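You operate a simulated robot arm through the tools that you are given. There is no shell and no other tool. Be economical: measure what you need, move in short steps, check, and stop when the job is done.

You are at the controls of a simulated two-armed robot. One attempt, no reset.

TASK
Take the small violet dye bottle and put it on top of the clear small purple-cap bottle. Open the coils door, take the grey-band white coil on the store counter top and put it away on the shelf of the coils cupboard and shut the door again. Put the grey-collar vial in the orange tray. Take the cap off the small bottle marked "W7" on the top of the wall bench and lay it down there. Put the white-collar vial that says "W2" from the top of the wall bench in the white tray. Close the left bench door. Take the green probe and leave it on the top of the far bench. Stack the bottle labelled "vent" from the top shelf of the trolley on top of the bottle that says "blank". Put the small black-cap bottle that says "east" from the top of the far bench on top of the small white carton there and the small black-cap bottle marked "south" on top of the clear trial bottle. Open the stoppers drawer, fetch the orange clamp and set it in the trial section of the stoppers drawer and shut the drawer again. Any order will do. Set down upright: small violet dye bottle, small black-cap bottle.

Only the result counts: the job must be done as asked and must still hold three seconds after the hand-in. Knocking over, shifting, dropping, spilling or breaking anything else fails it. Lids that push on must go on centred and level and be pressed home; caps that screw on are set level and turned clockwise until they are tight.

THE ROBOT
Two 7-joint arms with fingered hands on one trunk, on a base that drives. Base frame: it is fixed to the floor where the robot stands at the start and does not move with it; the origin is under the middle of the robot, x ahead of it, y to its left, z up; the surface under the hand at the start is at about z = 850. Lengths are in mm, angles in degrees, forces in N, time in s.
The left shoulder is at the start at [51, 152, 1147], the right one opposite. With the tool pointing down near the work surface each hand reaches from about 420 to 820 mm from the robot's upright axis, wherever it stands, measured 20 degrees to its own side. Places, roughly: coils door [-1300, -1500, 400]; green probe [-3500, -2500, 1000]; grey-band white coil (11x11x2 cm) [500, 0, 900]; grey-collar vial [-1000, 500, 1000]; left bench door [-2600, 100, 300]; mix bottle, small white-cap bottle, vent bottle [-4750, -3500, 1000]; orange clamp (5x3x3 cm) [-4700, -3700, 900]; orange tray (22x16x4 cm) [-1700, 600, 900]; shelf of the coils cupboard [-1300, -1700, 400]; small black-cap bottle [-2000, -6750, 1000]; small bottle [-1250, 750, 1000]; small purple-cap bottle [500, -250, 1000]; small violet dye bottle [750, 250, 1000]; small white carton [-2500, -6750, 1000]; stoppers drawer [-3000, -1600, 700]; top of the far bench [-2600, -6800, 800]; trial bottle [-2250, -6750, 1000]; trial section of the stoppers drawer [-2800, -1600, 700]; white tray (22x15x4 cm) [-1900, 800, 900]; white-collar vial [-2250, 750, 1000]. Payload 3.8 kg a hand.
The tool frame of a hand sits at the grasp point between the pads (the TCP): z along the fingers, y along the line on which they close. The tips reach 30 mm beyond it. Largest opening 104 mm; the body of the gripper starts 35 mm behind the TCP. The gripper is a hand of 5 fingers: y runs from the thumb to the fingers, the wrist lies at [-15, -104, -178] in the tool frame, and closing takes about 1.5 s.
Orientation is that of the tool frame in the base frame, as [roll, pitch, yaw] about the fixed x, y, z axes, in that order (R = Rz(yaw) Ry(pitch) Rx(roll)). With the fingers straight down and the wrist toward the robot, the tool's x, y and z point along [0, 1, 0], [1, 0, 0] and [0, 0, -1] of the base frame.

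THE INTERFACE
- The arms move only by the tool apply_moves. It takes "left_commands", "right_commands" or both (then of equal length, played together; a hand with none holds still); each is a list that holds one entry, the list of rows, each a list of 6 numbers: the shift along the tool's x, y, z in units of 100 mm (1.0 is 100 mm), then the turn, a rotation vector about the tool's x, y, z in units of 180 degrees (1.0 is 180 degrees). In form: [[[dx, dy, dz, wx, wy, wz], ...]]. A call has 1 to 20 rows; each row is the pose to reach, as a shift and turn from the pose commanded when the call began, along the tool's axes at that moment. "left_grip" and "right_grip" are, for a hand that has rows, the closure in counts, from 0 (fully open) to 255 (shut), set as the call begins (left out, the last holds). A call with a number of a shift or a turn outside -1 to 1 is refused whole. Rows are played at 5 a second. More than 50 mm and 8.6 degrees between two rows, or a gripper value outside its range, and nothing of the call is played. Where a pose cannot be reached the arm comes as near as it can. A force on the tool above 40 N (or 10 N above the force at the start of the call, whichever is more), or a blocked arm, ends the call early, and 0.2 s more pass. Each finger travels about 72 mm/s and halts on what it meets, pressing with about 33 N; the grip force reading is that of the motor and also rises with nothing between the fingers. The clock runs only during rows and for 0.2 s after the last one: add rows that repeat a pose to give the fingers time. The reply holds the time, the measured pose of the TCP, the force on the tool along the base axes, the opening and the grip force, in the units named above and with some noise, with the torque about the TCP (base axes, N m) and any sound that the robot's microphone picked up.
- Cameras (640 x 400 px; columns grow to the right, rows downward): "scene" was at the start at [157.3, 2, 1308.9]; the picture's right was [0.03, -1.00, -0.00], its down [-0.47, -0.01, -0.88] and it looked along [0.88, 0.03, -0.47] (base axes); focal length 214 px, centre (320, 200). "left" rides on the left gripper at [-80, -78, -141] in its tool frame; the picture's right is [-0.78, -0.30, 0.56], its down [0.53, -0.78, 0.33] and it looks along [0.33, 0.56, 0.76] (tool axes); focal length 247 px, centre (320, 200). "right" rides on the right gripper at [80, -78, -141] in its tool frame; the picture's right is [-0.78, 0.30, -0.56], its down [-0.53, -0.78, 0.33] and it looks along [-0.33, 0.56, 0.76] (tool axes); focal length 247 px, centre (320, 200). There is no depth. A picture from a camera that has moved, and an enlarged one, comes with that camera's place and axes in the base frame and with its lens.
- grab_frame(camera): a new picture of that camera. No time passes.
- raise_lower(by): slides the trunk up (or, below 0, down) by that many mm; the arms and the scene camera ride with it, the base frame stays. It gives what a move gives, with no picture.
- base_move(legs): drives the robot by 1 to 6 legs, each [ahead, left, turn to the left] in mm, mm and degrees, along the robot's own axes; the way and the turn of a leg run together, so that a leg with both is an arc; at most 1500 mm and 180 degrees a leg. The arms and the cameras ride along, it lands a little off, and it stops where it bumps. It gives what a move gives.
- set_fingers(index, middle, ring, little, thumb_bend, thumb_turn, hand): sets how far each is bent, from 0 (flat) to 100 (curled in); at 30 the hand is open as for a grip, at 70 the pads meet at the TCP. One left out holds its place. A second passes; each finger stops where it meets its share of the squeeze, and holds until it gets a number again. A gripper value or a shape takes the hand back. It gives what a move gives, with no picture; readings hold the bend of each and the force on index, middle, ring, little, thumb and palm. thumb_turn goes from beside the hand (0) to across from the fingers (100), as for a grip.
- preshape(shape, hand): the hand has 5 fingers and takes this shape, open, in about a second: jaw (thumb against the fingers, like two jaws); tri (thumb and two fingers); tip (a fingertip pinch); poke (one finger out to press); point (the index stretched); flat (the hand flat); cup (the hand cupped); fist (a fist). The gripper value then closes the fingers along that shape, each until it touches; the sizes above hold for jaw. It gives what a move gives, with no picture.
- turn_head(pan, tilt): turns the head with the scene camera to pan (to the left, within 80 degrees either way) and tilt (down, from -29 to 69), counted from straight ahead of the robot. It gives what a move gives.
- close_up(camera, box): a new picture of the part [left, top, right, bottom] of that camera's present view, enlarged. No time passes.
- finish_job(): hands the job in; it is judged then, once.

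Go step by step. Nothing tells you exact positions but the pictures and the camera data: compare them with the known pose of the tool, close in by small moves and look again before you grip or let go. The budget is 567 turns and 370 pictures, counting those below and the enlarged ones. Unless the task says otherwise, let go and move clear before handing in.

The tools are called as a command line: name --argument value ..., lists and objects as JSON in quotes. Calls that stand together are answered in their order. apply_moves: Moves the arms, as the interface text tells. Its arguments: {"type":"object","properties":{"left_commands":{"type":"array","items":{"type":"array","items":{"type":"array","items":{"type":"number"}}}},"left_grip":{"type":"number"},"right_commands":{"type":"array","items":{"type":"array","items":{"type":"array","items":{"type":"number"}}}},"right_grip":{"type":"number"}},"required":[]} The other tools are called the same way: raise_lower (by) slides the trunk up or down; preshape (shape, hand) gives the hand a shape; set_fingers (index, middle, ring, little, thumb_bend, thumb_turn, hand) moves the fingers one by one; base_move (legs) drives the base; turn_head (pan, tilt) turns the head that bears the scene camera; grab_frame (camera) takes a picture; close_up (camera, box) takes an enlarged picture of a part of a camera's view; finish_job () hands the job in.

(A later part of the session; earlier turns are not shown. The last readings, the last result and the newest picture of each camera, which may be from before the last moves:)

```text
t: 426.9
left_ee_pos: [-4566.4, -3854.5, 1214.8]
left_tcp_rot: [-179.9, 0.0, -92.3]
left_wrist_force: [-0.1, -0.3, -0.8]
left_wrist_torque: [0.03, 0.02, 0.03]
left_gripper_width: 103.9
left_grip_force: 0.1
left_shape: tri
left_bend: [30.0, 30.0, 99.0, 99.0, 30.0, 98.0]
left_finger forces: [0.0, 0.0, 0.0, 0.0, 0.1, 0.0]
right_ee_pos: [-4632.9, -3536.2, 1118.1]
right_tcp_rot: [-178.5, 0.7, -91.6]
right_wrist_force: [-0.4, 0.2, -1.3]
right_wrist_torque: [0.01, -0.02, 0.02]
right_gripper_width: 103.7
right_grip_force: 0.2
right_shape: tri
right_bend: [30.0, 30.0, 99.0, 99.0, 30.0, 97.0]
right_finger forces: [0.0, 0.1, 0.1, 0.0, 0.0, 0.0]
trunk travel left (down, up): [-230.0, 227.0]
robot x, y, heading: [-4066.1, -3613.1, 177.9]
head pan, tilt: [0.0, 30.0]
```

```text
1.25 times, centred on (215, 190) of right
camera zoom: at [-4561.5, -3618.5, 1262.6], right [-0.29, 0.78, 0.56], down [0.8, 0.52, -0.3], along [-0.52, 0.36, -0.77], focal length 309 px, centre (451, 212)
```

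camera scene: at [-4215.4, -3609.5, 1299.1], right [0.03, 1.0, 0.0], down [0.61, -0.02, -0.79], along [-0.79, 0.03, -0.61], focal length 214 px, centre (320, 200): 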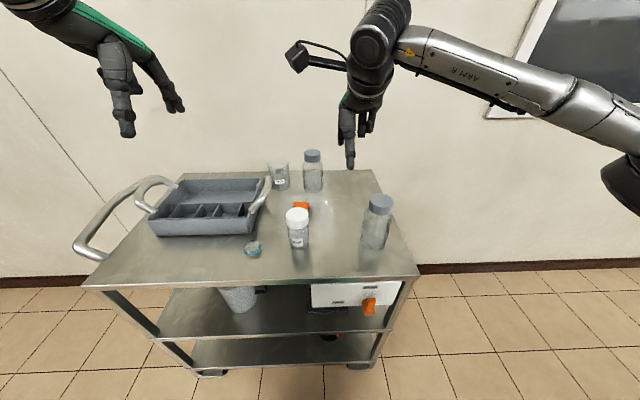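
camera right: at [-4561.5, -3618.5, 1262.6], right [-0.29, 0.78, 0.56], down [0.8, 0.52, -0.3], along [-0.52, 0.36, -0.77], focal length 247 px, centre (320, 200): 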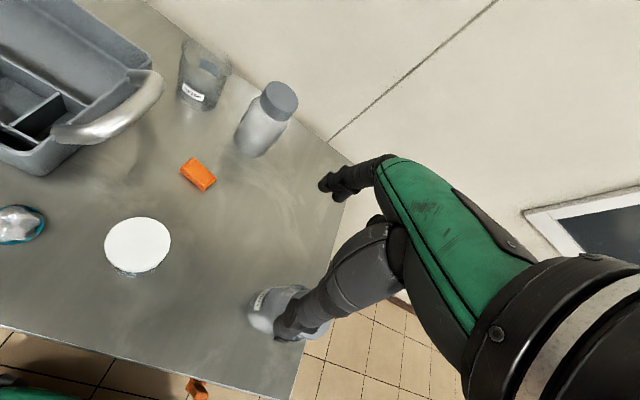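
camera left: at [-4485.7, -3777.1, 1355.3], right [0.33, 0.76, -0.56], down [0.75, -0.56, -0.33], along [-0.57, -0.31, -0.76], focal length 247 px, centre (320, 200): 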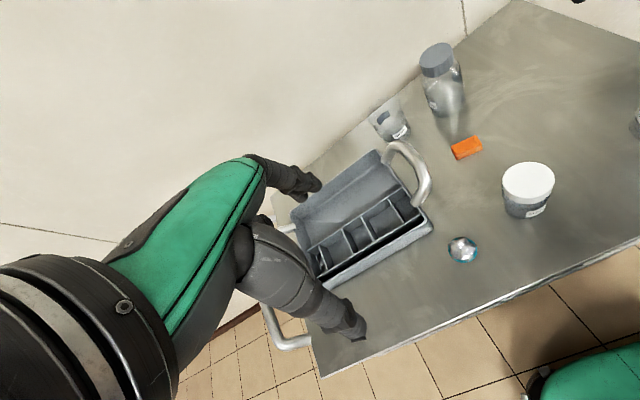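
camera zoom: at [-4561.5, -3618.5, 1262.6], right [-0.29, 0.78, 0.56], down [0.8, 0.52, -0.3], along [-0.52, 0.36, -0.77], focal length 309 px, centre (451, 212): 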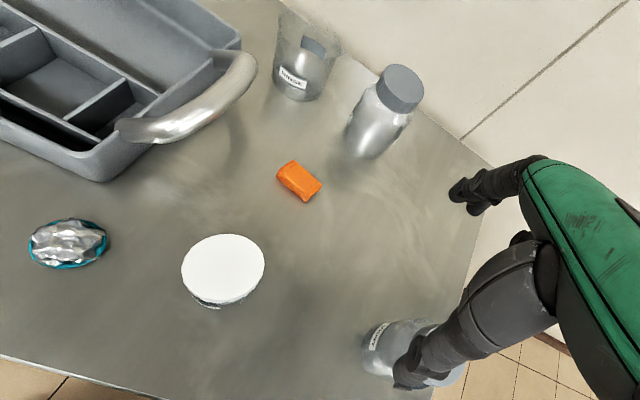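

VENT is the right bottle at about [-4599,-3452] (top ≈995, 145 tall); BLANK has the white cap at [-4602,-3650], cap top ≈951. Bringing the right hand over VENT.

apply_moves --right_commands '[[[-0.3, -0.1, 0, 0, 0, 0], [-0.6, -0.2, 0, 0, 0, 0], [-0.85, -0.32, 0.2, 0, 0, 0], [-0.85, -0.32, 0.4, 0, 0, 0], [-0.85, -0.32, 0.4, 0, 0, 0]]]' --right_grip 20

grab_frame --camera "right"

close_up --camera "scene" --box '[320, 110, 440, 260]'

```text
t: 428.1
left_ee_pos: [-4567.0, -3853.7, 1214.2]
left_tcp_rot: [-180.0, 0.0, -92.2]
left_wrist_force: [0.2, -0.1, -0.8]
left_wrist_torque: [0.01, 0.0, 0.02]
left_gripper_width: 104.2
left_grip_force: 0.0
left_shape: tri
left_bend: [30.0, 30.0, 99.0, 99.0, 30.0, 98.0]
left_finger forces: [0.1, 0.0, 0.0, 0.0, 0.1, 0.1]
right_ee_pos: [-4597.8, -3452.1, 1081.5]
right_tcp_rot: [-178.5, 0.7, -91.6]
right_wrist_force: [0.9, -0.5, 0.2]
right_wrist_torque: [-0.02, 0.01, 0.02]
right_gripper_width: 96.2
right_grip_force: 0.0
right_shape: tri
right_bend: [30.0, 31.0, 99.0, 99.0, 31.0, 98.0]
right_finger forces: [0.1, 0.0, 0.0, 0.0, 0.0, 0.0]
trunk travel left (down, up): [-230.0, 227.0]
robot x, y, heading: [-4062.8, -3610.7, 178.2]
head pan, tilt: [0.0, 30.0]
```

```text
144 pictures are left
camera right: at [-4526.8, -3534.4, 1223.9], right [-0.29, 0.78, 0.56], down [0.8, 0.52, -0.3], along [-0.53, 0.36, -0.77], focal length 247 px, centre (320, 200)
```

right: 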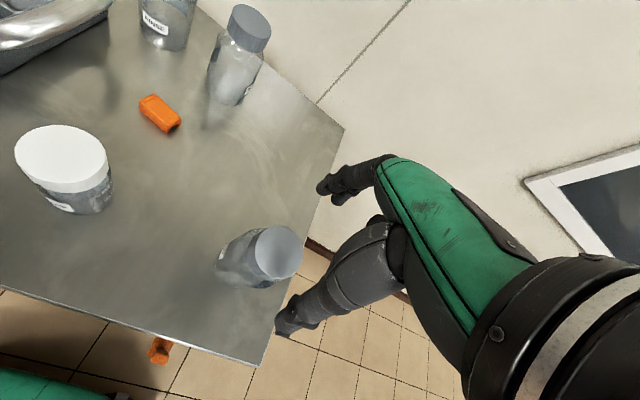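

```text
2.67 times, centred on (380, 185) of scene
camera zoom: at [-4215.2, -3609.6, 1299.1], right [0.03, 1.0, 0.0], down [0.61, -0.02, -0.79], along [-0.79, 0.03, -0.61], focal length 572 px, centre (160, 240)
```

zoom: 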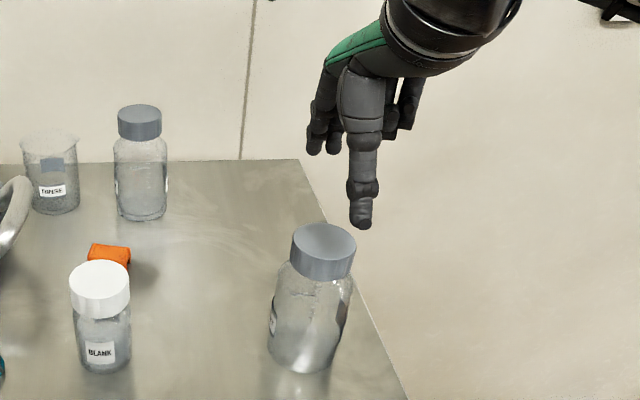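

apply_moves --right_commands '[[[-0.02, 0.08, 0.3, 0, 0, 0], [-0.02, 0.08, 0.6, 0, 0, 0], [-0.02, 0.08, 0.85, 0, 0, 0], [-0.02, 0.08, 1.0, 0, 0, 0], [-0.02, 0.08, 1.0, 0, 0, 0]]]'

apply_moves --right_commands '[[[0, 0, 0, 0, 0, 0], [0, 0, 0, 0, 0, 0], [0, 0, 0, 0, 0, 0], [0, 0, 0, 0, 0, 0], [0, 0, 0, 0, 0, 0], [0, 0, 0, 0, 0, 0], [0, 0, -0.05, 0, 0, 0], [0, 0, -0.15, 0, 0, 0], [0, 0, -0.3, 0, 0, 0]]]' --right_grip 255

grab_frame --camera "right"

close_up --camera "scene" --box '[320, 110, 440, 260]'

```text
t: 429.3
left_ee_pos: [-4566.1, -3853.5, 1213.8]
left_tcp_rot: [180.0, 0.0, -92.2]
left_wrist_force: [-0.4, -0.6, 0.2]
left_wrist_torque: [0.01, -0.01, 0.01]
left_gripper_width: 103.7
left_grip_force: 0.0
left_shape: tri
left_bend: [30.0, 30.0, 99.0, 99.0, 30.0, 98.0]
left_finger forces: [0.0, 0.0, 0.0, 0.0, 0.0, 0.1]
right_ee_pos: [-4603.5, -3449.4, 979.8]
right_tcp_rot: [-178.3, 0.8, -91.6]
right_wrist_force: [0.3, 0.1, -0.3]
right_wrist_torque: [0.03, 0.01, -0.02]
right_gripper_width: 96.3
right_grip_force: 0.0
right_shape: tri
right_bend: [30.0, 31.0, 99.0, 99.0, 31.0, 98.0]
right_finger forces: [0.0, 0.0, 0.0, 0.0, 0.1, 0.0]
trunk travel left (down, up): [-230.0, 227.0]
robot x, y, heading: [-4065.8, -3614.9, 178.2]
head pan, tilt: [0.0, 30.0]
```

```text
t: 431.3
left_ee_pos: [-4567.1, -3853.4, 1215.1]
left_tcp_rot: [-180.0, 0.0, -92.2]
left_wrist_force: [0.2, 0.0, 0.4]
left_wrist_torque: [0.02, -0.02, -0.02]
left_gripper_width: 104.2
left_grip_force: 0.1
left_shape: tri
left_bend: [30.0, 30.0, 99.0, 99.0, 30.0, 98.0]
left_finger forces: [0.0, 0.1, 0.1, 0.0, 0.1, 0.0]
right_ee_pos: [-4603.2, -3446.8, 1010.0]
right_tcp_rot: [-178.3, 0.7, -91.7]
right_wrist_force: [-0.1, -0.3, -1.5]
right_wrist_torque: [0.04, -0.01, 0.01]
right_gripper_width: 42.7
right_grip_force: 32.8
right_shape: tri
right_bend: [74.0, 47.0, 100.0, 100.0, 73.0, 100.0]
right_finger forces: [14.3, 17.9, 0.0, 0.0, 24.8, 0.0]
trunk travel left (down, up): [-230.0, 227.0]
robot x, y, heading: [-4063.7, -3611.1, 178.0]
head pan, tilt: [0.0, 30.0]
```

```text
142 pictures are left
camera right: at [-4531.5, -3529.6, 1152.3], right [-0.29, 0.78, 0.56], down [0.8, 0.52, -0.3], along [-0.52, 0.36, -0.77], focal length 247 px, centre (320, 200)
```

right: 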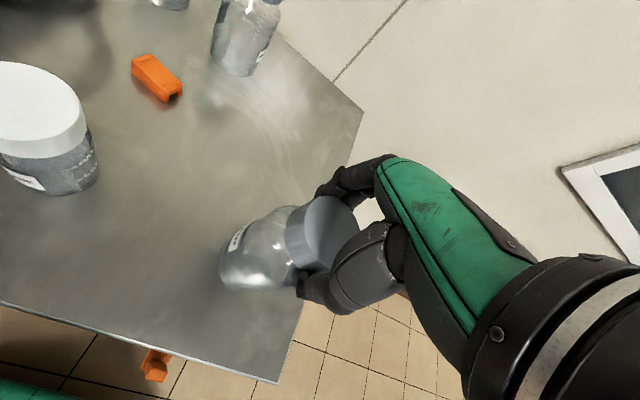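

```text
2.67 times, centred on (380, 185) of scene
camera zoom: at [-4215.4, -3609.6, 1299.1], right [0.03, 1.0, 0.0], down [0.61, -0.02, -0.79], along [-0.79, 0.03, -0.61], focal length 572 px, centre (160, 240)
```

zoom: 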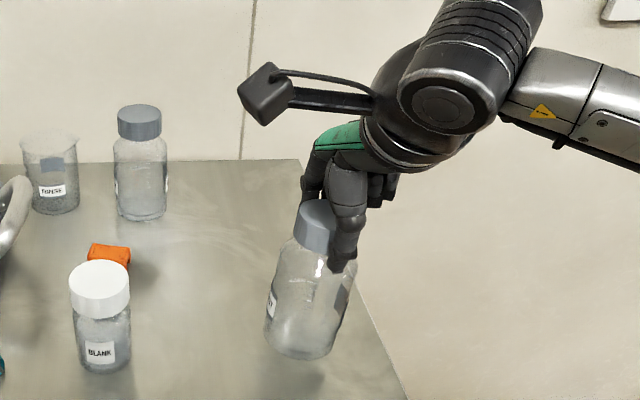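

Lifted whole. Raising to clear BLANK and sidestepping the base left ~200 mm.

apply_moves --right_commands '[[[0, 0, -0.3, 0, 0, 0], [0, 0, -0.6, 0, 0, 0], [0, 0, -1.0, 0, 0, 0]]]'

base_move --legs '[[0, 203, 0]]'

close_up --camera "scene" --box '[290, 120, 410, 260]'

close_up --camera "right" --box '[180, 140, 380, 320]'

```text
t: 432.1
left_ee_pos: [-4567.2, -3853.9, 1214.4]
left_tcp_rot: [179.9, 0.1, -92.3]
left_wrist_force: [-0.3, 0.3, 0.6]
left_wrist_torque: [-0.02, -0.01, -0.02]
left_gripper_width: 103.9
left_grip_force: 0.0
left_shape: tri
left_bend: [30.0, 30.0, 99.0, 99.0, 30.0, 98.0]
left_finger forces: [0.0, 0.0, 0.0, 0.0, 0.0, 0.0]
right_ee_pos: [-4608.5, -3451.4, 1112.9]
right_tcp_rot: [-178.3, 0.7, -91.6]
right_wrist_force: [0.1, -0.5, -1.9]
right_wrist_torque: [0.03, 0.0, 0.02]
right_gripper_width: 42.8
right_grip_force: 33.1
right_shape: tri
right_bend: [74.0, 47.0, 100.0, 100.0, 74.0, 100.0]
right_finger forces: [14.8, 18.1, 0.1, 0.0, 25.8, 0.0]
trunk travel left (down, up): [-230.0, 227.0]
robot x, y, heading: [-4064.0, -3610.9, 178.1]
head pan, tilt: [0.0, 30.0]
```

```text
t: 433.7
left_ee_pos: [-4573.6, -4049.6, 1214.7]
left_tcp_rot: [-180.0, 0.0, -92.3]
left_wrist_force: [1.0, 0.0, -0.5]
left_wrist_torque: [0.02, 0.04, -0.02]
left_gripper_width: 104.2
left_grip_force: 0.1
left_shape: tri
left_bend: [30.0, 30.0, 99.0, 99.0, 30.0, 98.0]
left_finger forces: [0.0, 0.0, 0.0, 0.1, 0.0, 0.0]
right_ee_pos: [-4615.7, -3646.8, 1111.8]
right_tcp_rot: [-178.4, 0.6, -91.6]
right_wrist_force: [-0.1, -0.1, -2.0]
right_wrist_torque: [0.05, 0.01, -0.04]
right_gripper_width: 42.4
right_grip_force: 32.9
right_shape: tri
right_bend: [74.0, 47.0, 100.0, 100.0, 74.0, 100.0]
right_finger forces: [14.9, 17.8, 0.0, 0.0, 25.7, 0.1]
trunk travel left (down, up): [-230.0, 227.0]
robot x, y, heading: [-4067.9, -3809.3, 178.1]
head pan, tilt: [0.0, 30.0]
```

```text
2.86 times, centred on (350, 190) of scene
camera zoom: at [-4222.5, -3806.6, 1299.1], right [0.04, 1.0, 0.0], down [0.61, -0.02, -0.79], along [-0.79, 0.03, -0.61], focal length 613 px, centre (234, 229)
```

zoom: 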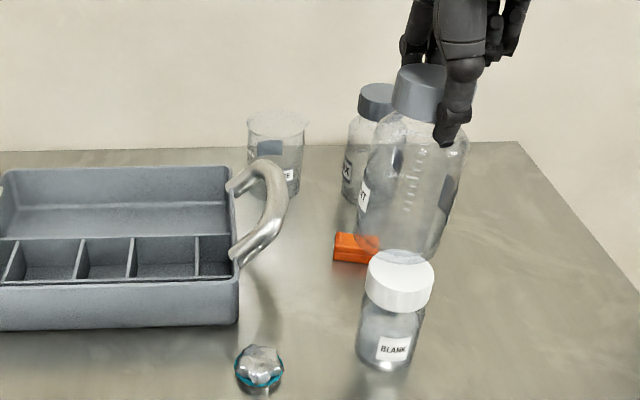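

```text
2.22 times, centred on (280, 230) of right
camera zoom: at [-4544.3, -3729.5, 1255.2], right [-0.29, 0.78, 0.56], down [0.8, 0.52, -0.3], along [-0.52, 0.36, -0.77], focal length 549 px, centre (409, 133)
```

zoom: 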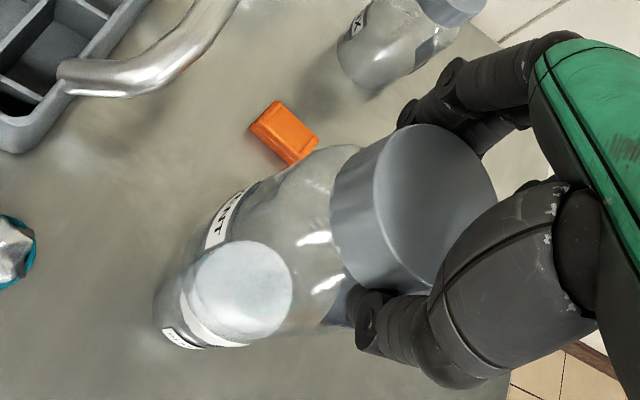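

apply_moves --right_commands '[[[0, -0.1, 0.05, 0, 0, 0], [0, -0.1, 0.15, 0, 0, 0], [0, -0.1, 0.22, 0, 0, 0], [0, -0.1, 0.22, 0, 0, 0]]]'

close_up --camera "scene" --box '[320, 140, 400, 250]'

close_up --camera "right" --box '[180, 140, 380, 320]'

```text
t: 434.7
left_ee_pos: [-4573.4, -4052.7, 1214.3]
left_tcp_rot: [-180.0, -0.1, -92.3]
left_wrist_force: [-0.7, -0.7, 0.5]
left_wrist_torque: [-0.05, 0.0, 0.02]
left_gripper_width: 103.9
left_grip_force: 0.1
left_shape: tri
left_bend: [30.0, 30.0, 99.0, 99.0, 30.0, 98.0]
left_finger forces: [0.1, 0.0, 0.0, 0.0, 0.1, 0.1]
right_ee_pos: [-4605.7, -3648.2, 1090.7]
right_tcp_rot: [-178.4, 0.5, -91.6]
right_wrist_force: [-0.5, -0.5, -2.8]
right_wrist_torque: [0.02, 0.04, 0.0]
right_gripper_width: 42.5
right_grip_force: 32.9
right_shape: tri
right_bend: [74.0, 47.0, 100.0, 100.0, 74.0, 100.0]
right_finger forces: [15.0, 18.0, 0.0, 0.0, 25.9, 0.0]
trunk travel left (down, up): [-230.0, 227.0]
robot x, y, heading: [-4074.8, -3812.9, 178.0]
head pan, tilt: [0.0, 30.0]
```

```text
3.64 times, centred on (360, 195) of scene
camera zoom: at [-4222.3, -3807.0, 1299.1], right [0.04, 1.0, 0.0], down [0.61, -0.02, -0.79], along [-0.79, 0.03, -0.61], focal length 780 px, centre (174, 218)
```

zoom: 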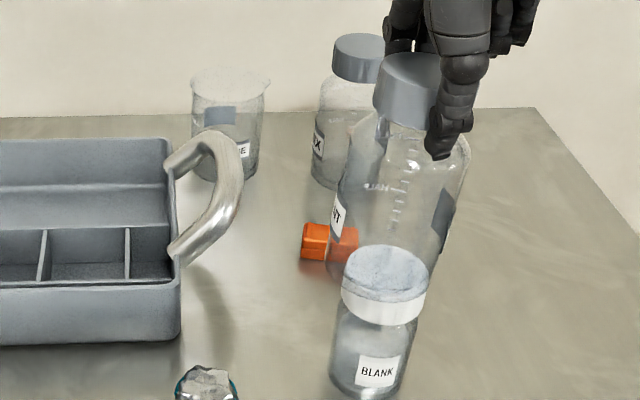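

```text
2.22 times, centred on (280, 230) of right
camera zoom: at [-4533.6, -3729.9, 1232.8], right [-0.29, 0.78, 0.56], down [0.8, 0.52, -0.3], along [-0.52, 0.36, -0.77], focal length 549 px, centre (409, 133)
```

zoom: 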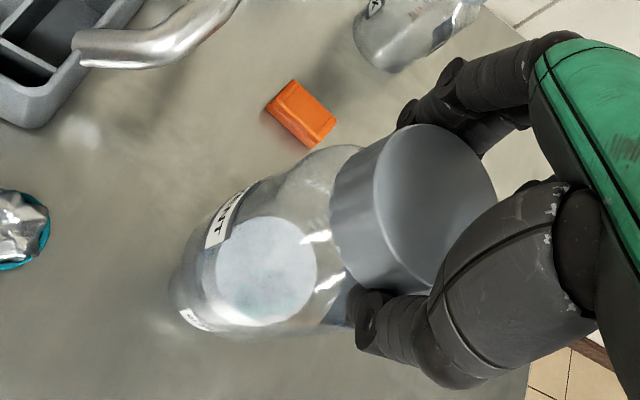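

Aligned. Lowering in fine steps.

apply_moves --right_commands '[[[0, 0, 0.04, 0, 0, 0], [0, 0, 0.06, 0, 0, 0], [0, 0, 0.075, 0, 0, 0], [0, 0, 0.09, 0, 0, 0], [0, 0, 0.105, 0, 0, 0]]]'

```text
t: 435.9
left_ee_pos: [-4569.2, -4054.1, 1215.4]
left_tcp_rot: [179.8, 0.0, -92.2]
left_wrist_force: [-0.4, 0.2, -1.0]
left_wrist_torque: [-0.01, -0.01, 0.02]
left_gripper_width: 104.1
left_grip_force: 0.0
left_shape: tri
left_bend: [30.0, 30.0, 99.0, 99.0, 30.0, 98.0]
left_finger forces: [0.1, 0.1, 0.0, 0.0, 0.1, 0.1]
right_ee_pos: [-4601.8, -3650.0, 1087.6]
right_tcp_rot: [-179.2, 0.5, -91.6]
right_wrist_force: [-1.4, -3.4, 34.4]
right_wrist_torque: [-0.02, 1.16, 0.08]
right_gripper_width: 43.7
right_grip_force: 32.9
right_shape: tri
right_bend: [75.0, 45.0, 100.0, 100.0, 73.0, 100.0]
right_finger forces: [21.9, 30.1, 0.0, 0.1, 32.7, 0.0]
trunk travel left (down, up): [-230.0, 227.0]
robot x, y, heading: [-4072.2, -3811.9, 177.9]
head pan, tilt: [0.0, 30.0]
```

apply_moves --right_commands '[[[0, 0, -0.03, 0, 0, 0], [0, 0, -0.06, 0, 0, 0], [0, 0, -0.06, 0, 0, 0]]]'

close_up --camera "scene" --box '[320, 130, 400, 250]'

close_up --camera "right" --box '[180, 140, 380, 320]'

```text
t: 436.7
left_ee_pos: [-4571.0, -4051.6, 1215.7]
left_tcp_rot: [179.8, 0.1, -92.3]
left_wrist_force: [0.3, 0.4, 0.2]
left_wrist_torque: [-0.02, 0.01, 0.02]
left_gripper_width: 104.1
left_grip_force: 0.0
left_shape: tri
left_bend: [30.0, 30.0, 99.0, 99.0, 30.0, 98.0]
left_finger forces: [0.1, 0.1, 0.0, 0.0, 0.1, 0.1]
right_ee_pos: [-4604.7, -3651.1, 1088.0]
right_tcp_rot: [-178.5, 0.7, -91.7]
right_wrist_force: [-0.5, -1.2, 19.6]
right_wrist_torque: [-0.03, 0.58, 0.02]
right_gripper_width: 43.8
right_grip_force: 33.2
right_shape: tri
right_bend: [75.0, 45.0, 100.0, 100.0, 73.0, 100.0]
right_finger forces: [18.2, 22.9, 0.1, 0.1, 31.2, 0.0]
trunk travel left (down, up): [-230.0, 227.0]
robot x, y, heading: [-4068.4, -3811.0, 178.0]
head pan, tilt: [0.0, 30.0]
```

```text
3.33 times, centred on (360, 190) of scene
camera zoom: at [-4219.8, -3808.5, 1299.4], right [0.04, 1.0, 0.0], down [0.61, -0.02, -0.79], along [-0.79, 0.03, -0.61], focal length 715 px, centre (187, 233)
```

zoom: 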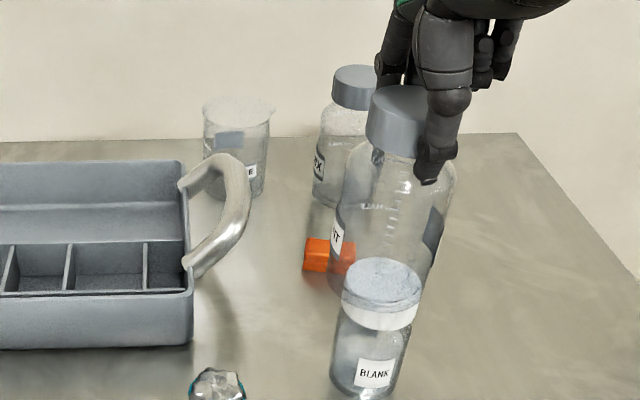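

```text
2.22 times, centred on (280, 230) of right
camera zoom: at [-4531.4, -3732.3, 1230.7], right [-0.29, 0.78, 0.56], down [0.8, 0.52, -0.3], along [-0.53, 0.36, -0.77], focal length 549 px, centre (409, 133)
```

zoom: 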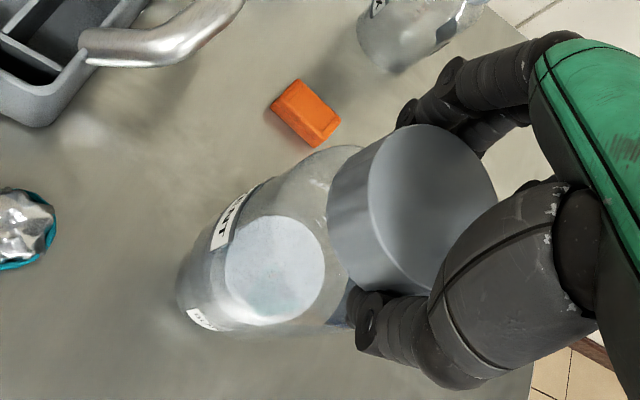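

apply_moves --right_commands '[[[0, 0, -0.02, 0, 0, 0], [0, 0, -0.035, 0, 0, 0], [0, 0, -0.035, 0, 0, 0]]]'

apply_moves --right_commands '[[[0, 0, 0, 0, 0, 0], [0, 0, 0, 0, 0, 0], [0, 0, 0, 0, 0, 0], [0, 0, 0, 0, 0, 0], [0, 0, 0, 0, 0, 0], [0, 0, -0.15, 0, 0, 0], [0, 0, -0.35, 0, 0, 0], [0, 0, -0.7, 0, 0, 0], [0, 0, -1.0, 0, 0, 0]]]' --right_grip 0

close_up --camera "scene" --box '[290, 100, 410, 260]'

```text
t: 437.5
left_ee_pos: [-4573.2, -4051.6, 1214.7]
left_tcp_rot: [179.9, 0.0, -92.2]
left_wrist_force: [-0.2, -0.2, -0.3]
left_wrist_torque: [0.03, -0.02, -0.01]
left_gripper_width: 103.7
left_grip_force: 0.0
left_shape: tri
left_bend: [30.0, 30.0, 99.0, 99.0, 30.0, 98.0]
left_finger forces: [0.1, 0.1, 0.0, 0.1, 0.0, 0.0]
right_ee_pos: [-4604.0, -3649.5, 1090.0]
right_tcp_rot: [-178.2, 0.7, -91.7]
right_wrist_force: [-1.1, -0.9, 6.1]
right_wrist_torque: [0.04, 0.23, -0.01]
right_gripper_width: 43.0
right_grip_force: 33.1
right_shape: tri
right_bend: [75.0, 46.0, 100.0, 100.0, 73.0, 100.0]
right_finger forces: [16.9, 19.2, 0.1, 0.1, 29.0, 0.1]
trunk travel left (down, up): [-230.0, 227.0]
robot x, y, heading: [-4071.9, -3811.8, 177.8]
head pan, tilt: [0.0, 30.0]
```

```text
t: 439.5
left_ee_pos: [-4573.5, -4051.2, 1215.3]
left_tcp_rot: [179.9, 0.0, -92.3]
left_wrist_force: [-0.5, 0.4, 0.4]
left_wrist_torque: [-0.01, 0.02, -0.05]
left_gripper_width: 103.8
left_grip_force: 0.0
left_shape: tri
left_bend: [30.0, 30.0, 99.0, 99.0, 30.0, 98.0]
left_finger forces: [0.1, 0.0, 0.0, 0.1, 0.1, 0.0]
right_ee_pos: [-4613.1, -3650.6, 1190.0]
right_tcp_rot: [-178.4, 0.7, -91.7]
right_wrist_force: [0.3, 0.5, -0.3]
right_wrist_torque: [0.0, 0.02, -0.02]
right_gripper_width: 103.8
right_grip_force: 0.0
right_shape: tri
right_bend: [30.0, 30.0, 99.0, 99.0, 30.0, 98.0]
right_finger forces: [0.1, 0.0, 0.0, 0.0, 0.0, 0.0]
trunk travel left (down, up): [-230.0, 227.0]
robot x, y, heading: [-4073.1, -3813.6, 177.9]
head pan, tilt: [0.0, 30.0]
```

```text
2.50 times, centred on (350, 180) of scene
camera zoom: at [-4222.0, -3808.0, 1299.2], right [0.04, 1.0, 0.0], down [0.61, -0.02, -0.79], along [-0.79, 0.03, -0.61], focal length 536 px, centre (245, 250)
```

zoom: 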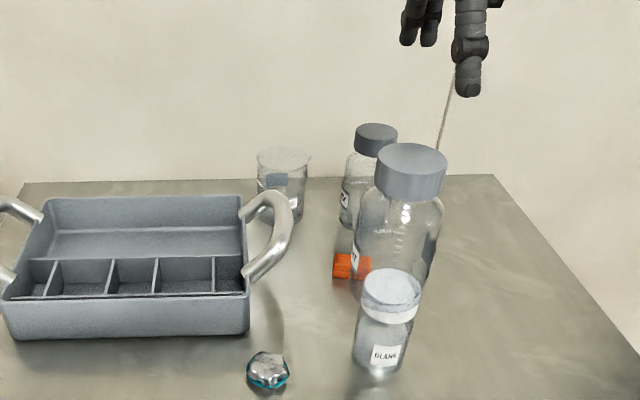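

VENT stands on BLANK. The orange clamp lies behind the stack at about [-4746,-3650]; I'll take it with the left hand, wrist turned to the side to stay clear of the stack.

base_move --legs '[[0, -113, 0]]'

apply_moves --left_commands '[[[0, 0, 0, 0, 0, 0.045], [0, 0, 0, 0, 0, 0.09], [0, 0, 0, 0, 0, 0.135], [0, 0, 0, 0, 0, 0.18], [0, 0, 0, 0, 0, 0.225], [0, 0, 0, 0, 0, 0.27], [0, 0, 0, 0, 0, 0.315], [0, 0, 0, 0, 0, 0.36], [0, 0, 0, 0, 0, 0.405], [0, 0, 0, 0, 0, 0.45], [0, 0, 0, 0, 0, 0.49], [0, 0, 0, 0, 0, 0.49]]]' --right_commands '[[[0, -0.2, -0.1, 0, 0, 0], [0, -0.4, -0.2, 0, 0, 0], [0, -0.6, -0.3, 0, 0, 0], [0, -0.8, -0.3, 0, 0, 0], [-0.2, -0.9, -0.3, 0, 0, 0], [-0.4, -0.9, -0.3, 0, 0, 0], [-0.6, -0.9, -0.3, 0, 0, 0], [-0.8, -0.9, -0.3, 0, 0, 0], [-1.0, -0.9, -0.3, 0, 0, 0], [-1.0, -0.9, -0.3, 0, 0, 0], [-1.0, -0.9, -0.3, 0, 0, 0], [-1.0, -0.9, -0.3, 0, 0, 0]]]'

grab_frame --camera "scene"

grab_frame --camera "left"

```text
t: 440.6
left_ee_pos: [-4569.6, -3943.1, 1214.5]
left_tcp_rot: [-180.0, -0.1, -92.0]
left_wrist_force: [0.3, -0.9, 0.4]
left_wrist_torque: [-0.01, 0.04, 0.01]
left_gripper_width: 103.9
left_grip_force: 0.0
left_shape: tri
left_bend: [30.0, 30.0, 99.0, 99.0, 30.0, 98.0]
left_finger forces: [0.1, 0.0, 0.0, 0.0, 0.0, 0.1]
right_ee_pos: [-4610.0, -3544.4, 1189.7]
right_tcp_rot: [-178.3, 0.8, -91.4]
right_wrist_force: [0.2, -0.3, 0.3]
right_wrist_torque: [0.0, 0.06, 0.0]
right_gripper_width: 103.6
right_grip_force: 0.0
right_shape: tri
right_bend: [30.0, 30.0, 99.0, 99.0, 30.0, 98.0]
right_finger forces: [0.0, 0.0, 0.0, 0.0, 0.1, 0.0]
trunk travel left (down, up): [-230.0, 227.0]
robot x, y, heading: [-4066.1, -3699.6, 178.3]
head pan, tilt: [0.0, 30.0]
```

```text
t: 443.2
left_ee_pos: [-4569.4, -3942.6, 1215.4]
left_tcp_rot: [180.0, -0.1, 179.6]
left_wrist_force: [0.8, 0.0, -0.4]
left_wrist_torque: [-0.03, 0.03, 0.01]
left_gripper_width: 103.8
left_grip_force: 0.2
left_shape: tri
left_bend: [30.0, 30.0, 99.0, 99.0, 30.0, 98.0]
left_finger forces: [0.0, 0.1, 0.1, 0.1, 0.1, 0.0]
right_ee_pos: [-4518.1, -3447.4, 1225.1]
right_tcp_rot: [-178.4, 0.7, -91.4]
right_wrist_force: [0.7, 0.1, -0.1]
right_wrist_torque: [0.01, 0.01, -0.03]
right_gripper_width: 103.9
right_grip_force: 0.0
right_shape: tri
right_bend: [30.0, 30.0, 99.0, 99.0, 30.0, 98.0]
right_finger forces: [0.1, 0.0, 0.0, 0.0, 0.0, 0.1]
trunk travel left (down, up): [-230.0, 227.0]
robot x, y, heading: [-4063.9, -3702.8, 178.1]
head pan, tilt: [0.0, 30.0]
```

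```text
133 pictures are left
camera scene: at [-4218.5, -3698.8, 1299.1], right [0.03, 1.0, 0.0], down [0.61, -0.02, -0.79], along [-0.79, 0.03, -0.61], focal length 214 px, centre (320, 200)
```

scene: 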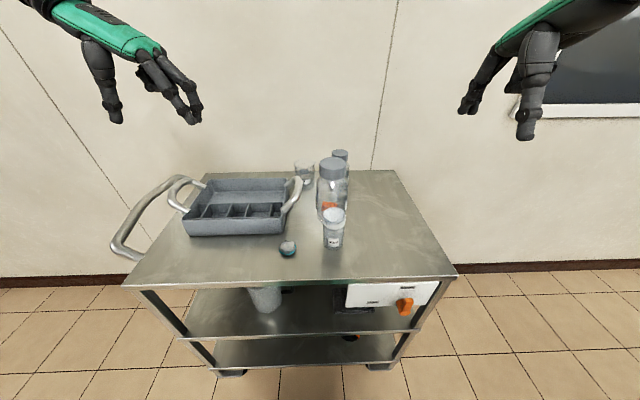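

```text
132 pictures are left
camera left: at [-4489.6, -4022.2, 1355.1], right [0.77, -0.3, -0.56], down [-0.54, -0.77, -0.33], along [-0.33, 0.56, -0.76], focal length 247 px, centre (320, 200)
```

left: 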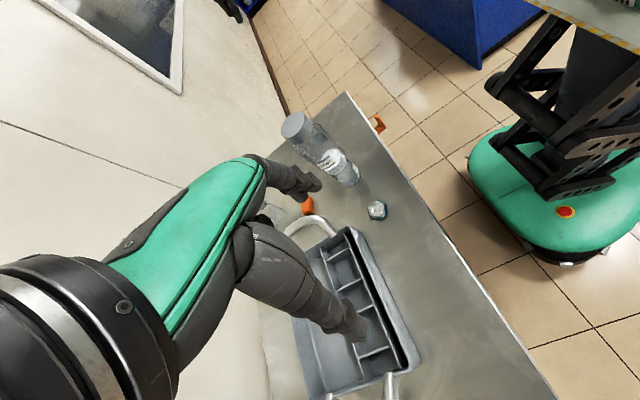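

apply_moves --left_commands '[[[0.2, 0.33, 0, 0, 0, 0], [0.4, 0.66, 0, 0, 0, 0], [0.6, 0.98, 0, 0, 0, 0]]]'

apply_moves --left_commands '[[[0.2, 0.33, 0, 0, 0, 0], [0.4, 0.66, 0, 0, 0, 0], [0.6, 0.98, 0, 0, 0, 0]]]'

apply_moves --left_commands '[[[0.2, 0.33, 0, 0, 0, 0], [0.4, 0.66, 0, 0, 0, 0], [0.57, 0.96, 0.1, 0, 0, 0], [0.57, 0.96, 0.5, 0, 0, 0], [0.57, 0.96, 0.95, 0, 0, 0]]]'

grab_frame --camera "left"

close_up --camera "scene" --box '[220, 60, 420, 250]'

```text
t: 444.1
left_ee_pos: [-4627.5, -3844.0, 1214.2]
left_tcp_rot: [-180.0, 0.0, 179.7]
left_wrist_force: [-0.4, 0.1, 0.7]
left_wrist_torque: [-0.01, -0.02, -0.01]
left_gripper_width: 104.0
left_grip_force: 0.0
left_shape: tri
left_bend: [30.0, 30.0, 99.0, 99.0, 30.0, 98.0]
left_finger forces: [0.0, 0.0, 0.1, 0.1, 0.0, 0.0]
right_ee_pos: [-4517.7, -3446.9, 1222.1]
right_tcp_rot: [-178.4, 0.6, -91.4]
right_wrist_force: [0.3, 0.4, -0.8]
right_wrist_torque: [-0.03, 0.01, 0.05]
right_gripper_width: 103.6
right_grip_force: 0.0
right_shape: tri
right_bend: [30.0, 30.0, 99.0, 99.0, 30.0, 98.0]
right_finger forces: [0.1, 0.0, 0.1, 0.0, 0.0, 0.1]
trunk travel left (down, up): [-230.0, 227.0]
robot x, y, heading: [-4073.1, -3707.3, 178.2]
head pan, tilt: [0.0, 30.0]
```

```text
t: 444.9
left_ee_pos: [-4676.8, -3747.0, 1210.9]
left_tcp_rot: [-179.8, -0.2, 179.5]
left_wrist_force: [1.1, -0.6, -0.3]
left_wrist_torque: [-0.03, 0.02, 0.01]
left_gripper_width: 104.0
left_grip_force: 0.1
left_shape: tri
left_bend: [30.0, 30.0, 99.0, 99.0, 30.0, 98.0]
left_finger forces: [0.1, 0.0, 0.0, 0.0, 0.1, 0.0]
left hand out of reach, approached as far as the arm can: row 3
right_ee_pos: [-4516.5, -3445.7, 1223.0]
right_tcp_rot: [-178.4, 0.6, -91.5]
right_wrist_force: [0.5, 0.5, -0.1]
right_wrist_torque: [-0.06, -0.02, 0.0]
right_gripper_width: 103.8
right_grip_force: 0.1
right_shape: tri
right_bend: [30.0, 30.0, 99.0, 99.0, 30.0, 98.0]
right_finger forces: [0.0, 0.0, 0.0, 0.0, 0.1, 0.0]
trunk travel left (down, up): [-230.0, 227.0]
robot x, y, heading: [-4068.0, -3702.8, 178.0]
head pan, tilt: [0.0, 30.0]
```

```text
t: 446.1
left_ee_pos: [-4693.7, -3666.6, 1125.1]
left_tcp_rot: [180.0, 0.0, 179.6]
left_wrist_force: [0.4, -0.1, 0.2]
left_wrist_torque: [0.01, 0.01, 0.03]
left_gripper_width: 103.8
left_grip_force: 0.1
left_shape: tri
left_bend: [30.0, 30.0, 99.0, 99.0, 30.0, 98.0]
left_finger forces: [0.0, 0.0, 0.0, 0.0, 0.1, 0.0]
left hand out of reach, approached as far as the arm can: row 1, 2, 3, 4, 5
right_ee_pos: [-4518.5, -3447.5, 1222.4]
right_tcp_rot: [-178.4, 0.6, -91.4]
right_wrist_force: [-0.3, -1.0, -0.5]
right_wrist_torque: [0.02, 0.03, 0.02]
right_gripper_width: 103.6
right_grip_force: 0.1
right_shape: tri
right_bend: [30.0, 30.0, 99.0, 99.0, 30.0, 98.0]
right_finger forces: [0.1, 0.0, 0.0, 0.1, 0.0, 0.0]
trunk travel left (down, up): [-230.0, 227.0]
robot x, y, heading: [-4067.2, -3705.3, 178.1]
head pan, tilt: [0.0, 30.0]
```

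```text
131 pictures are left
camera left: at [-4614.1, -3745.3, 1266.7], right [0.77, -0.3, -0.56], down [-0.54, -0.77, -0.33], along [-0.33, 0.56, -0.76], focal length 247 px, centre (320, 200)
```

left: 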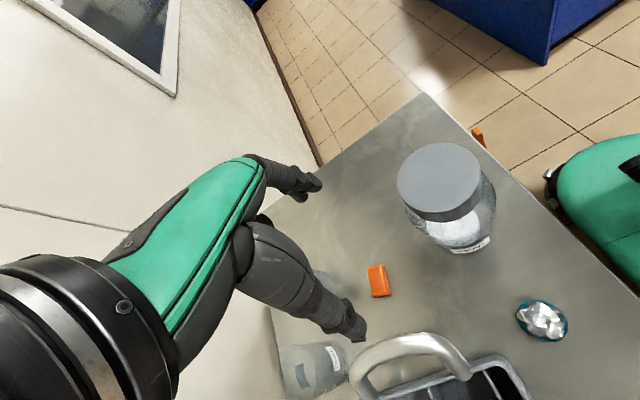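

```text
2.11 times, centred on (320, 155) of scene
camera zoom: at [-4219.2, -3699.3, 1299.0], right [0.03, 1.0, 0.0], down [0.61, -0.02, -0.79], along [-0.79, 0.03, -0.61], focal length 452 px, centre (320, 295)
```

zoom: 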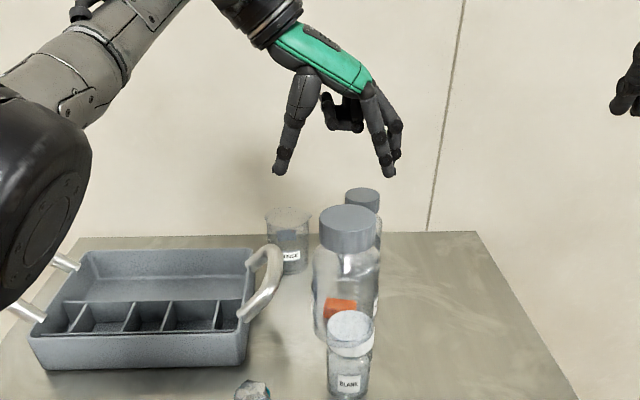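

Reach-limited in x; driving 54 mm ahead, then lowering onto the clamp.

base_move --legs '[[54, 0, 0]]'

apply_moves --left_commands '[[[0, 0.17, 0.2, 0, 0, 0], [0, 0.17, 0.5, 0, 0, 0], [0, 0.17, 0.9, 0, 0, 0]]]' --left_grip 30

grab_frame --camera "left"

close_up --camera "scene" --box '[240, 60, 420, 250]'

```text
t: 447.0
left_ee_pos: [-4742.9, -3665.5, 1129.0]
left_tcp_rot: [180.0, -0.3, 179.6]
left_wrist_force: [0.1, -0.1, -0.2]
left_wrist_torque: [0.01, 0.02, 0.02]
left_gripper_width: 104.2
left_grip_force: 0.1
left_shape: tri
left_bend: [30.0, 30.0, 99.0, 99.0, 30.0, 98.0]
left_finger forces: [0.0, 0.0, 0.1, 0.0, 0.0, 0.0]
right_ee_pos: [-4568.0, -3446.3, 1226.3]
right_tcp_rot: [-178.6, 0.7, -91.5]
right_wrist_force: [0.5, 0.2, 0.6]
right_wrist_torque: [-0.02, 0.02, 0.04]
right_gripper_width: 103.6
right_grip_force: 0.1
right_shape: tri
right_bend: [30.0, 30.0, 99.0, 99.0, 30.0, 98.0]
right_finger forces: [0.0, 0.0, 0.0, 0.0, 0.0, 0.1]
trunk travel left (down, up): [-230.0, 227.0]
robot x, y, heading: [-4121.9, -3702.9, 178.1]
head pan, tilt: [0.0, 30.0]
```

```text
t: 447.8
left_ee_pos: [-4747.0, -3650.1, 1036.9]
left_tcp_rot: [180.0, 0.0, 179.7]
left_wrist_force: [0.1, 0.7, 0.9]
left_wrist_torque: [0.02, -0.02, 0.0]
left_gripper_width: 92.0
left_grip_force: 0.0
left_shape: tri
left_bend: [27.0, 32.0, 99.0, 99.0, 39.0, 98.0]
left_finger forces: [0.1, 0.0, 0.0, 0.1, 0.0, 0.0]
right_ee_pos: [-4572.8, -3444.5, 1223.1]
right_tcp_rot: [-178.3, 0.7, -91.3]
right_wrist_force: [0.3, -0.1, -0.3]
right_wrist_torque: [0.02, -0.02, 0.0]
right_gripper_width: 103.8
right_grip_force: 0.1
right_shape: tri
right_bend: [30.0, 30.0, 99.0, 99.0, 30.0, 98.0]
right_finger forces: [0.0, 0.0, 0.0, 0.0, 0.0, 0.0]
trunk travel left (down, up): [-230.0, 227.0]
robot x, y, heading: [-4123.1, -3700.2, 178.2]
head pan, tilt: [0.0, 30.0]
```

```text
129 pictures are left
camera left: at [-4667.5, -3728.2, 1177.5], right [0.77, -0.3, -0.56], down [-0.54, -0.77, -0.33], along [-0.33, 0.56, -0.76], focal length 247 px, centre (320, 200)
```

left: 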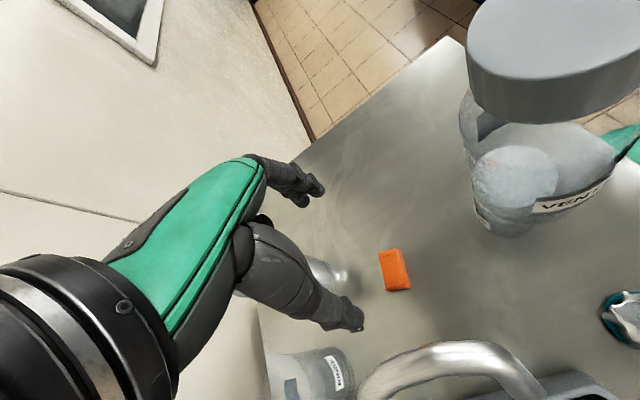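

```text
2.11 times, centred on (330, 155) of scene
camera zoom: at [-4274.5, -3697.3, 1298.7], right [0.03, 1.0, 0.0], down [0.61, -0.02, -0.79], along [-0.79, 0.03, -0.61], focal length 452 px, centre (299, 295)
```

zoom: 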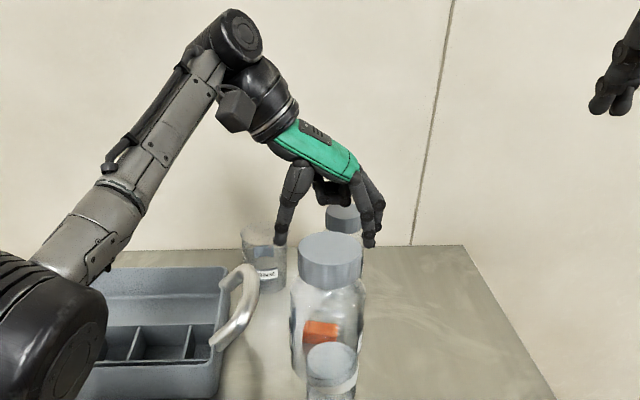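

apply_moves --left_commands '[[[-0.09, -0.02, 0.3, 0, 0, 0], [-0.09, -0.02, 0.6, 0, 0, 0], [-0.09, -0.02, 0.9, 0, 0, 0]]]'

apply_moves --left_commands '[[[0, 0, 0.3, 0, 0, 0], [0, 0, 0.5, 0, 0, 0], [0, 0, 0.61, 0, 0, 0], [0, 0, 0.61, 0, 0, 0]]]'

close_up --camera "left" --box '[200, 120, 480, 340]'

```text
t: 448.6
left_ee_pos: [-4741.5, -3651.3, 946.6]
left_tcp_rot: [-180.0, -0.1, 179.6]
left_wrist_force: [-0.6, 0.6, 0.0]
left_wrist_torque: [-0.03, -0.05, -0.01]
left_gripper_width: 92.1
left_grip_force: 0.1
left_shape: tri
left_bend: [27.0, 32.0, 99.0, 99.0, 39.0, 98.0]
left_finger forces: [0.1, 0.1, 0.0, 0.0, 0.1, 0.0]
right_ee_pos: [-4570.6, -3445.8, 1223.2]
right_tcp_rot: [-178.5, 0.7, -91.4]
right_wrist_force: [0.6, 0.0, 0.2]
right_wrist_torque: [-0.01, -0.01, 0.0]
right_gripper_width: 103.6
right_grip_force: 0.1
right_shape: tri
right_bend: [30.0, 30.0, 99.0, 99.0, 30.0, 98.0]
right_finger forces: [0.0, 0.0, 0.1, 0.0, 0.0, 0.0]
trunk travel left (down, up): [-230.0, 227.0]
robot x, y, heading: [-4125.0, -3701.4, 178.3]
head pan, tilt: [0.0, 30.0]
```

```text
t: 449.6
left_ee_pos: [-4737.3, -3648.8, 885.2]
left_tcp_rot: [-180.0, -0.1, 179.6]
left_wrist_force: [0.4, 0.1, 0.6]
left_wrist_torque: [0.0, -0.04, -0.03]
left_gripper_width: 91.8
left_grip_force: 0.1
left_shape: tri
left_bend: [27.0, 32.0, 99.0, 99.0, 39.0, 98.0]
left_finger forces: [0.1, 0.0, 0.0, 0.1, 0.0, 0.0]
right_ee_pos: [-4572.1, -3445.4, 1224.4]
right_tcp_rot: [-178.4, 0.7, -91.4]
right_wrist_force: [0.3, -0.9, 0.7]
right_wrist_torque: [0.02, 0.01, -0.01]
right_gripper_width: 104.0
right_grip_force: 0.0
right_shape: tri
right_bend: [30.0, 30.0, 99.0, 99.0, 30.0, 98.0]
right_finger forces: [0.1, 0.0, 0.0, 0.0, 0.1, 0.1]
trunk travel left (down, up): [-230.0, 227.0]
robot x, y, heading: [-4121.7, -3703.4, 178.0]
head pan, tilt: [0.0, 30.0]
```

```text
1.82 times, centred on (340, 230) of left
camera zoom: at [-4658.2, -3727.4, 1025.9], right [0.77, -0.3, -0.56], down [-0.54, -0.77, -0.33], along [-0.33, 0.56, -0.76], focal length 449 px, centre (284, 146)
```

zoom: 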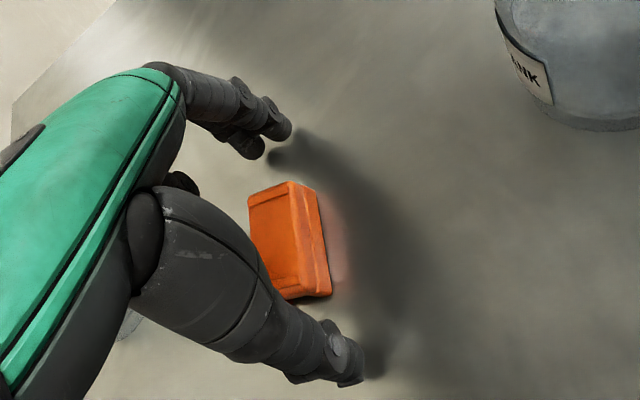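

Clamp sits between thumb and fingers. Closing and lifting straight up.

apply_moves --left_commands '[[[0, 0, 0.02, 0, 0, 0], [0, 0, 0.02, 0, 0, 0], [0, 0, 0.02, 0, 0, 0], [0, 0, 0.02, 0, 0, 0], [0, 0, 0.02, 0, 0, 0], [0, 0, 0.02, 0, 0, 0], [0, 0, 0.02, 0, 0, 0]]]' --left_grip 255

apply_moves --left_commands '[[[0, 0, -0.25, 0, 0, 0], [0, 0, -0.5, 0, 0, 0], [0, 0, -0.75, 0, 0, 0], [0, 0, -1.0, 0, 0, 0]]]'

close_up --camera "left" --box '[200, 120, 480, 340]'

```text
t: 451.2
left_ee_pos: [-4737.4, -3651.2, 883.2]
left_tcp_rot: [180.0, -0.1, 179.6]
left_wrist_force: [0.2, 0.9, -0.7]
left_wrist_torque: [-0.02, -0.02, -0.01]
left_gripper_width: 2.3
left_grip_force: 32.9
left_shape: tri
left_bend: [70.0, 73.0, 100.0, 100.0, 77.0, 100.0]
left_finger forces: [0.0, 0.0, 0.0, 0.0, 0.1, 0.0]
right_ee_pos: [-4569.8, -3444.8, 1223.1]
right_tcp_rot: [-178.4, 0.7, -91.4]
right_wrist_force: [-0.1, 1.3, -0.2]
right_wrist_torque: [0.03, -0.03, 0.03]
right_gripper_width: 103.8
right_grip_force: 0.0
right_shape: tri
right_bend: [30.0, 30.0, 99.0, 99.0, 30.0, 98.0]
right_finger forces: [0.1, 0.0, 0.0, 0.1, 0.0, 0.0]
trunk travel left (down, up): [-230.0, 227.0]
robot x, y, heading: [-4123.8, -3702.1, 178.1]
head pan, tilt: [0.0, 30.0]
```

```text
t: 452.2
left_ee_pos: [-4738.1, -3651.1, 982.7]
left_tcp_rot: [179.9, 0.0, 179.6]
left_wrist_force: [0.8, 0.3, -0.7]
left_wrist_torque: [0.0, 0.0, -0.03]
left_gripper_width: 2.3
left_grip_force: 32.7
left_shape: tri
left_bend: [70.0, 73.0, 100.0, 100.0, 77.0, 100.0]
left_finger forces: [0.0, 0.0, 0.1, 0.0, 0.0, 0.1]
right_ee_pos: [-4570.2, -3445.4, 1224.2]
right_tcp_rot: [-178.5, 0.7, -91.4]
right_wrist_force: [-0.3, -0.2, 0.9]
right_wrist_torque: [0.0, 0.01, 0.02]
right_gripper_width: 103.7
right_grip_force: 0.0
right_shape: tri
right_bend: [30.0, 30.0, 99.0, 99.0, 30.0, 98.0]
right_finger forces: [0.1, 0.1, 0.0, 0.1, 0.1, 0.0]
trunk travel left (down, up): [-230.0, 227.0]
robot x, y, heading: [-4122.0, -3703.0, 178.0]
head pan, tilt: [0.0, 30.0]
```

```text
1.82 times, centred on (340, 230) of left
camera zoom: at [-4658.0, -3729.5, 1123.3], right [0.77, -0.3, -0.56], down [-0.54, -0.77, -0.33], along [-0.33, 0.56, -0.76], focal length 449 px, centre (284, 146)
```

zoom: 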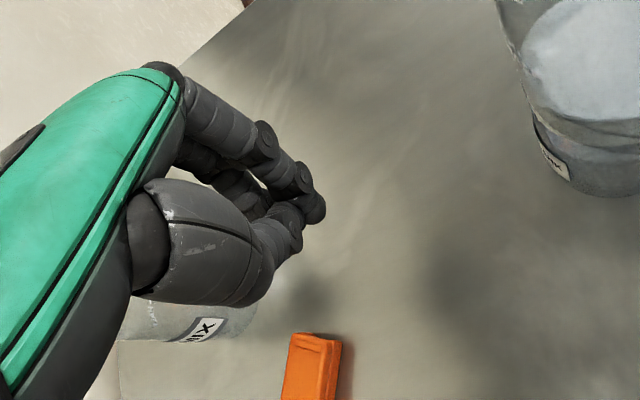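

The clamp slipped out and slid to about [-4806,-3685]. Opening and looking again.

apply_moves --left_commands '[[[0, -0.1, -0.3, 0, 0, -0.04], [0, -0.2, -0.6, 0, 0, -0.08], [0, -0.3, -0.9, 0, 0, -0.12], [0, -0.3, -0.95, 0, 0, -0.16], [0, -0.3, -0.95, 0, 0, -0.2], [0, -0.3, -0.95, 0, 0, -0.24]]]' --left_grip 0

grab_frame --camera "left"

close_up --camera "scene" --box '[240, 120, 420, 250]'

```text
t: 453.6
left_ee_pos: [-4736.2, -3680.3, 1077.5]
left_tcp_rot: [-180.0, 0.0, -137.1]
left_wrist_force: [-0.2, 0.0, 0.3]
left_wrist_torque: [-0.01, 0.02, 0.02]
left_gripper_width: 103.7
left_grip_force: 0.2
left_shape: tri
left_bend: [30.0, 30.0, 99.0, 99.0, 30.0, 98.0]
left_finger forces: [0.0, 0.1, 0.0, 0.0, 0.0, 0.0]
right_ee_pos: [-4571.4, -3445.5, 1224.4]
right_tcp_rot: [-178.4, 0.8, -91.3]
right_wrist_force: [0.7, 0.6, 1.2]
right_wrist_torque: [0.01, -0.01, 0.01]
right_gripper_width: 103.5
right_grip_force: 0.0
right_shape: tri
right_bend: [30.0, 30.0, 99.0, 99.0, 30.0, 98.0]
right_finger forces: [0.1, 0.1, 0.0, 0.1, 0.1, 0.1]
trunk travel left (down, up): [-230.0, 227.0]
robot x, y, heading: [-4118.6, -3700.9, 178.0]
head pan, tilt: [0.0, 30.0]
```

```text
125 pictures are left
camera left: at [-4625.3, -3683.0, 1218.7], right [0.77, 0.31, -0.56], down [0.14, -0.93, -0.33], along [-0.62, 0.18, -0.76], focal length 247 px, centre (320, 200)
```

left: 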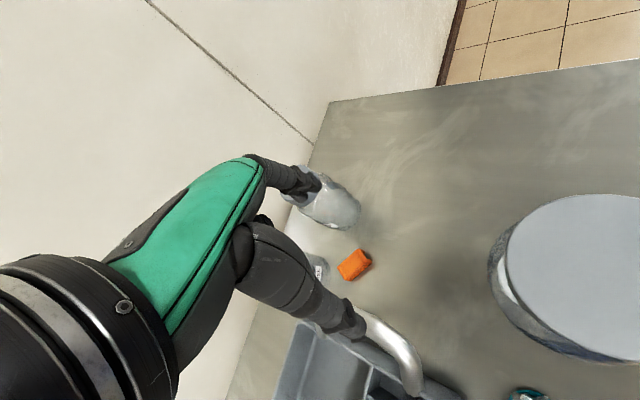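

```text
3.08 times, centred on (330, 185) of scene
camera zoom: at [-4272.2, -3696.9, 1299.1], right [0.03, 1.0, 0.0], down [0.61, -0.02, -0.79], along [-0.79, 0.03, -0.61], focal length 660 px, centre (289, 246)
```

zoom: 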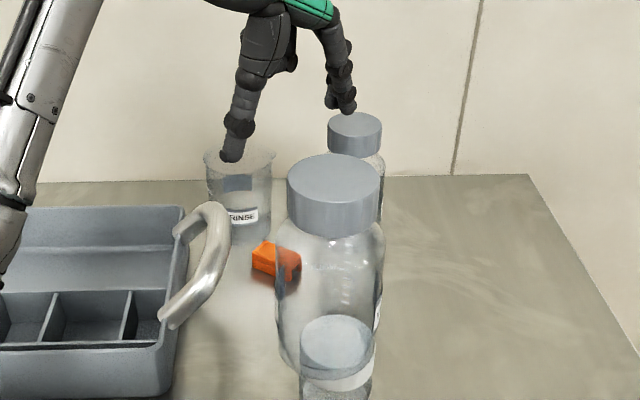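

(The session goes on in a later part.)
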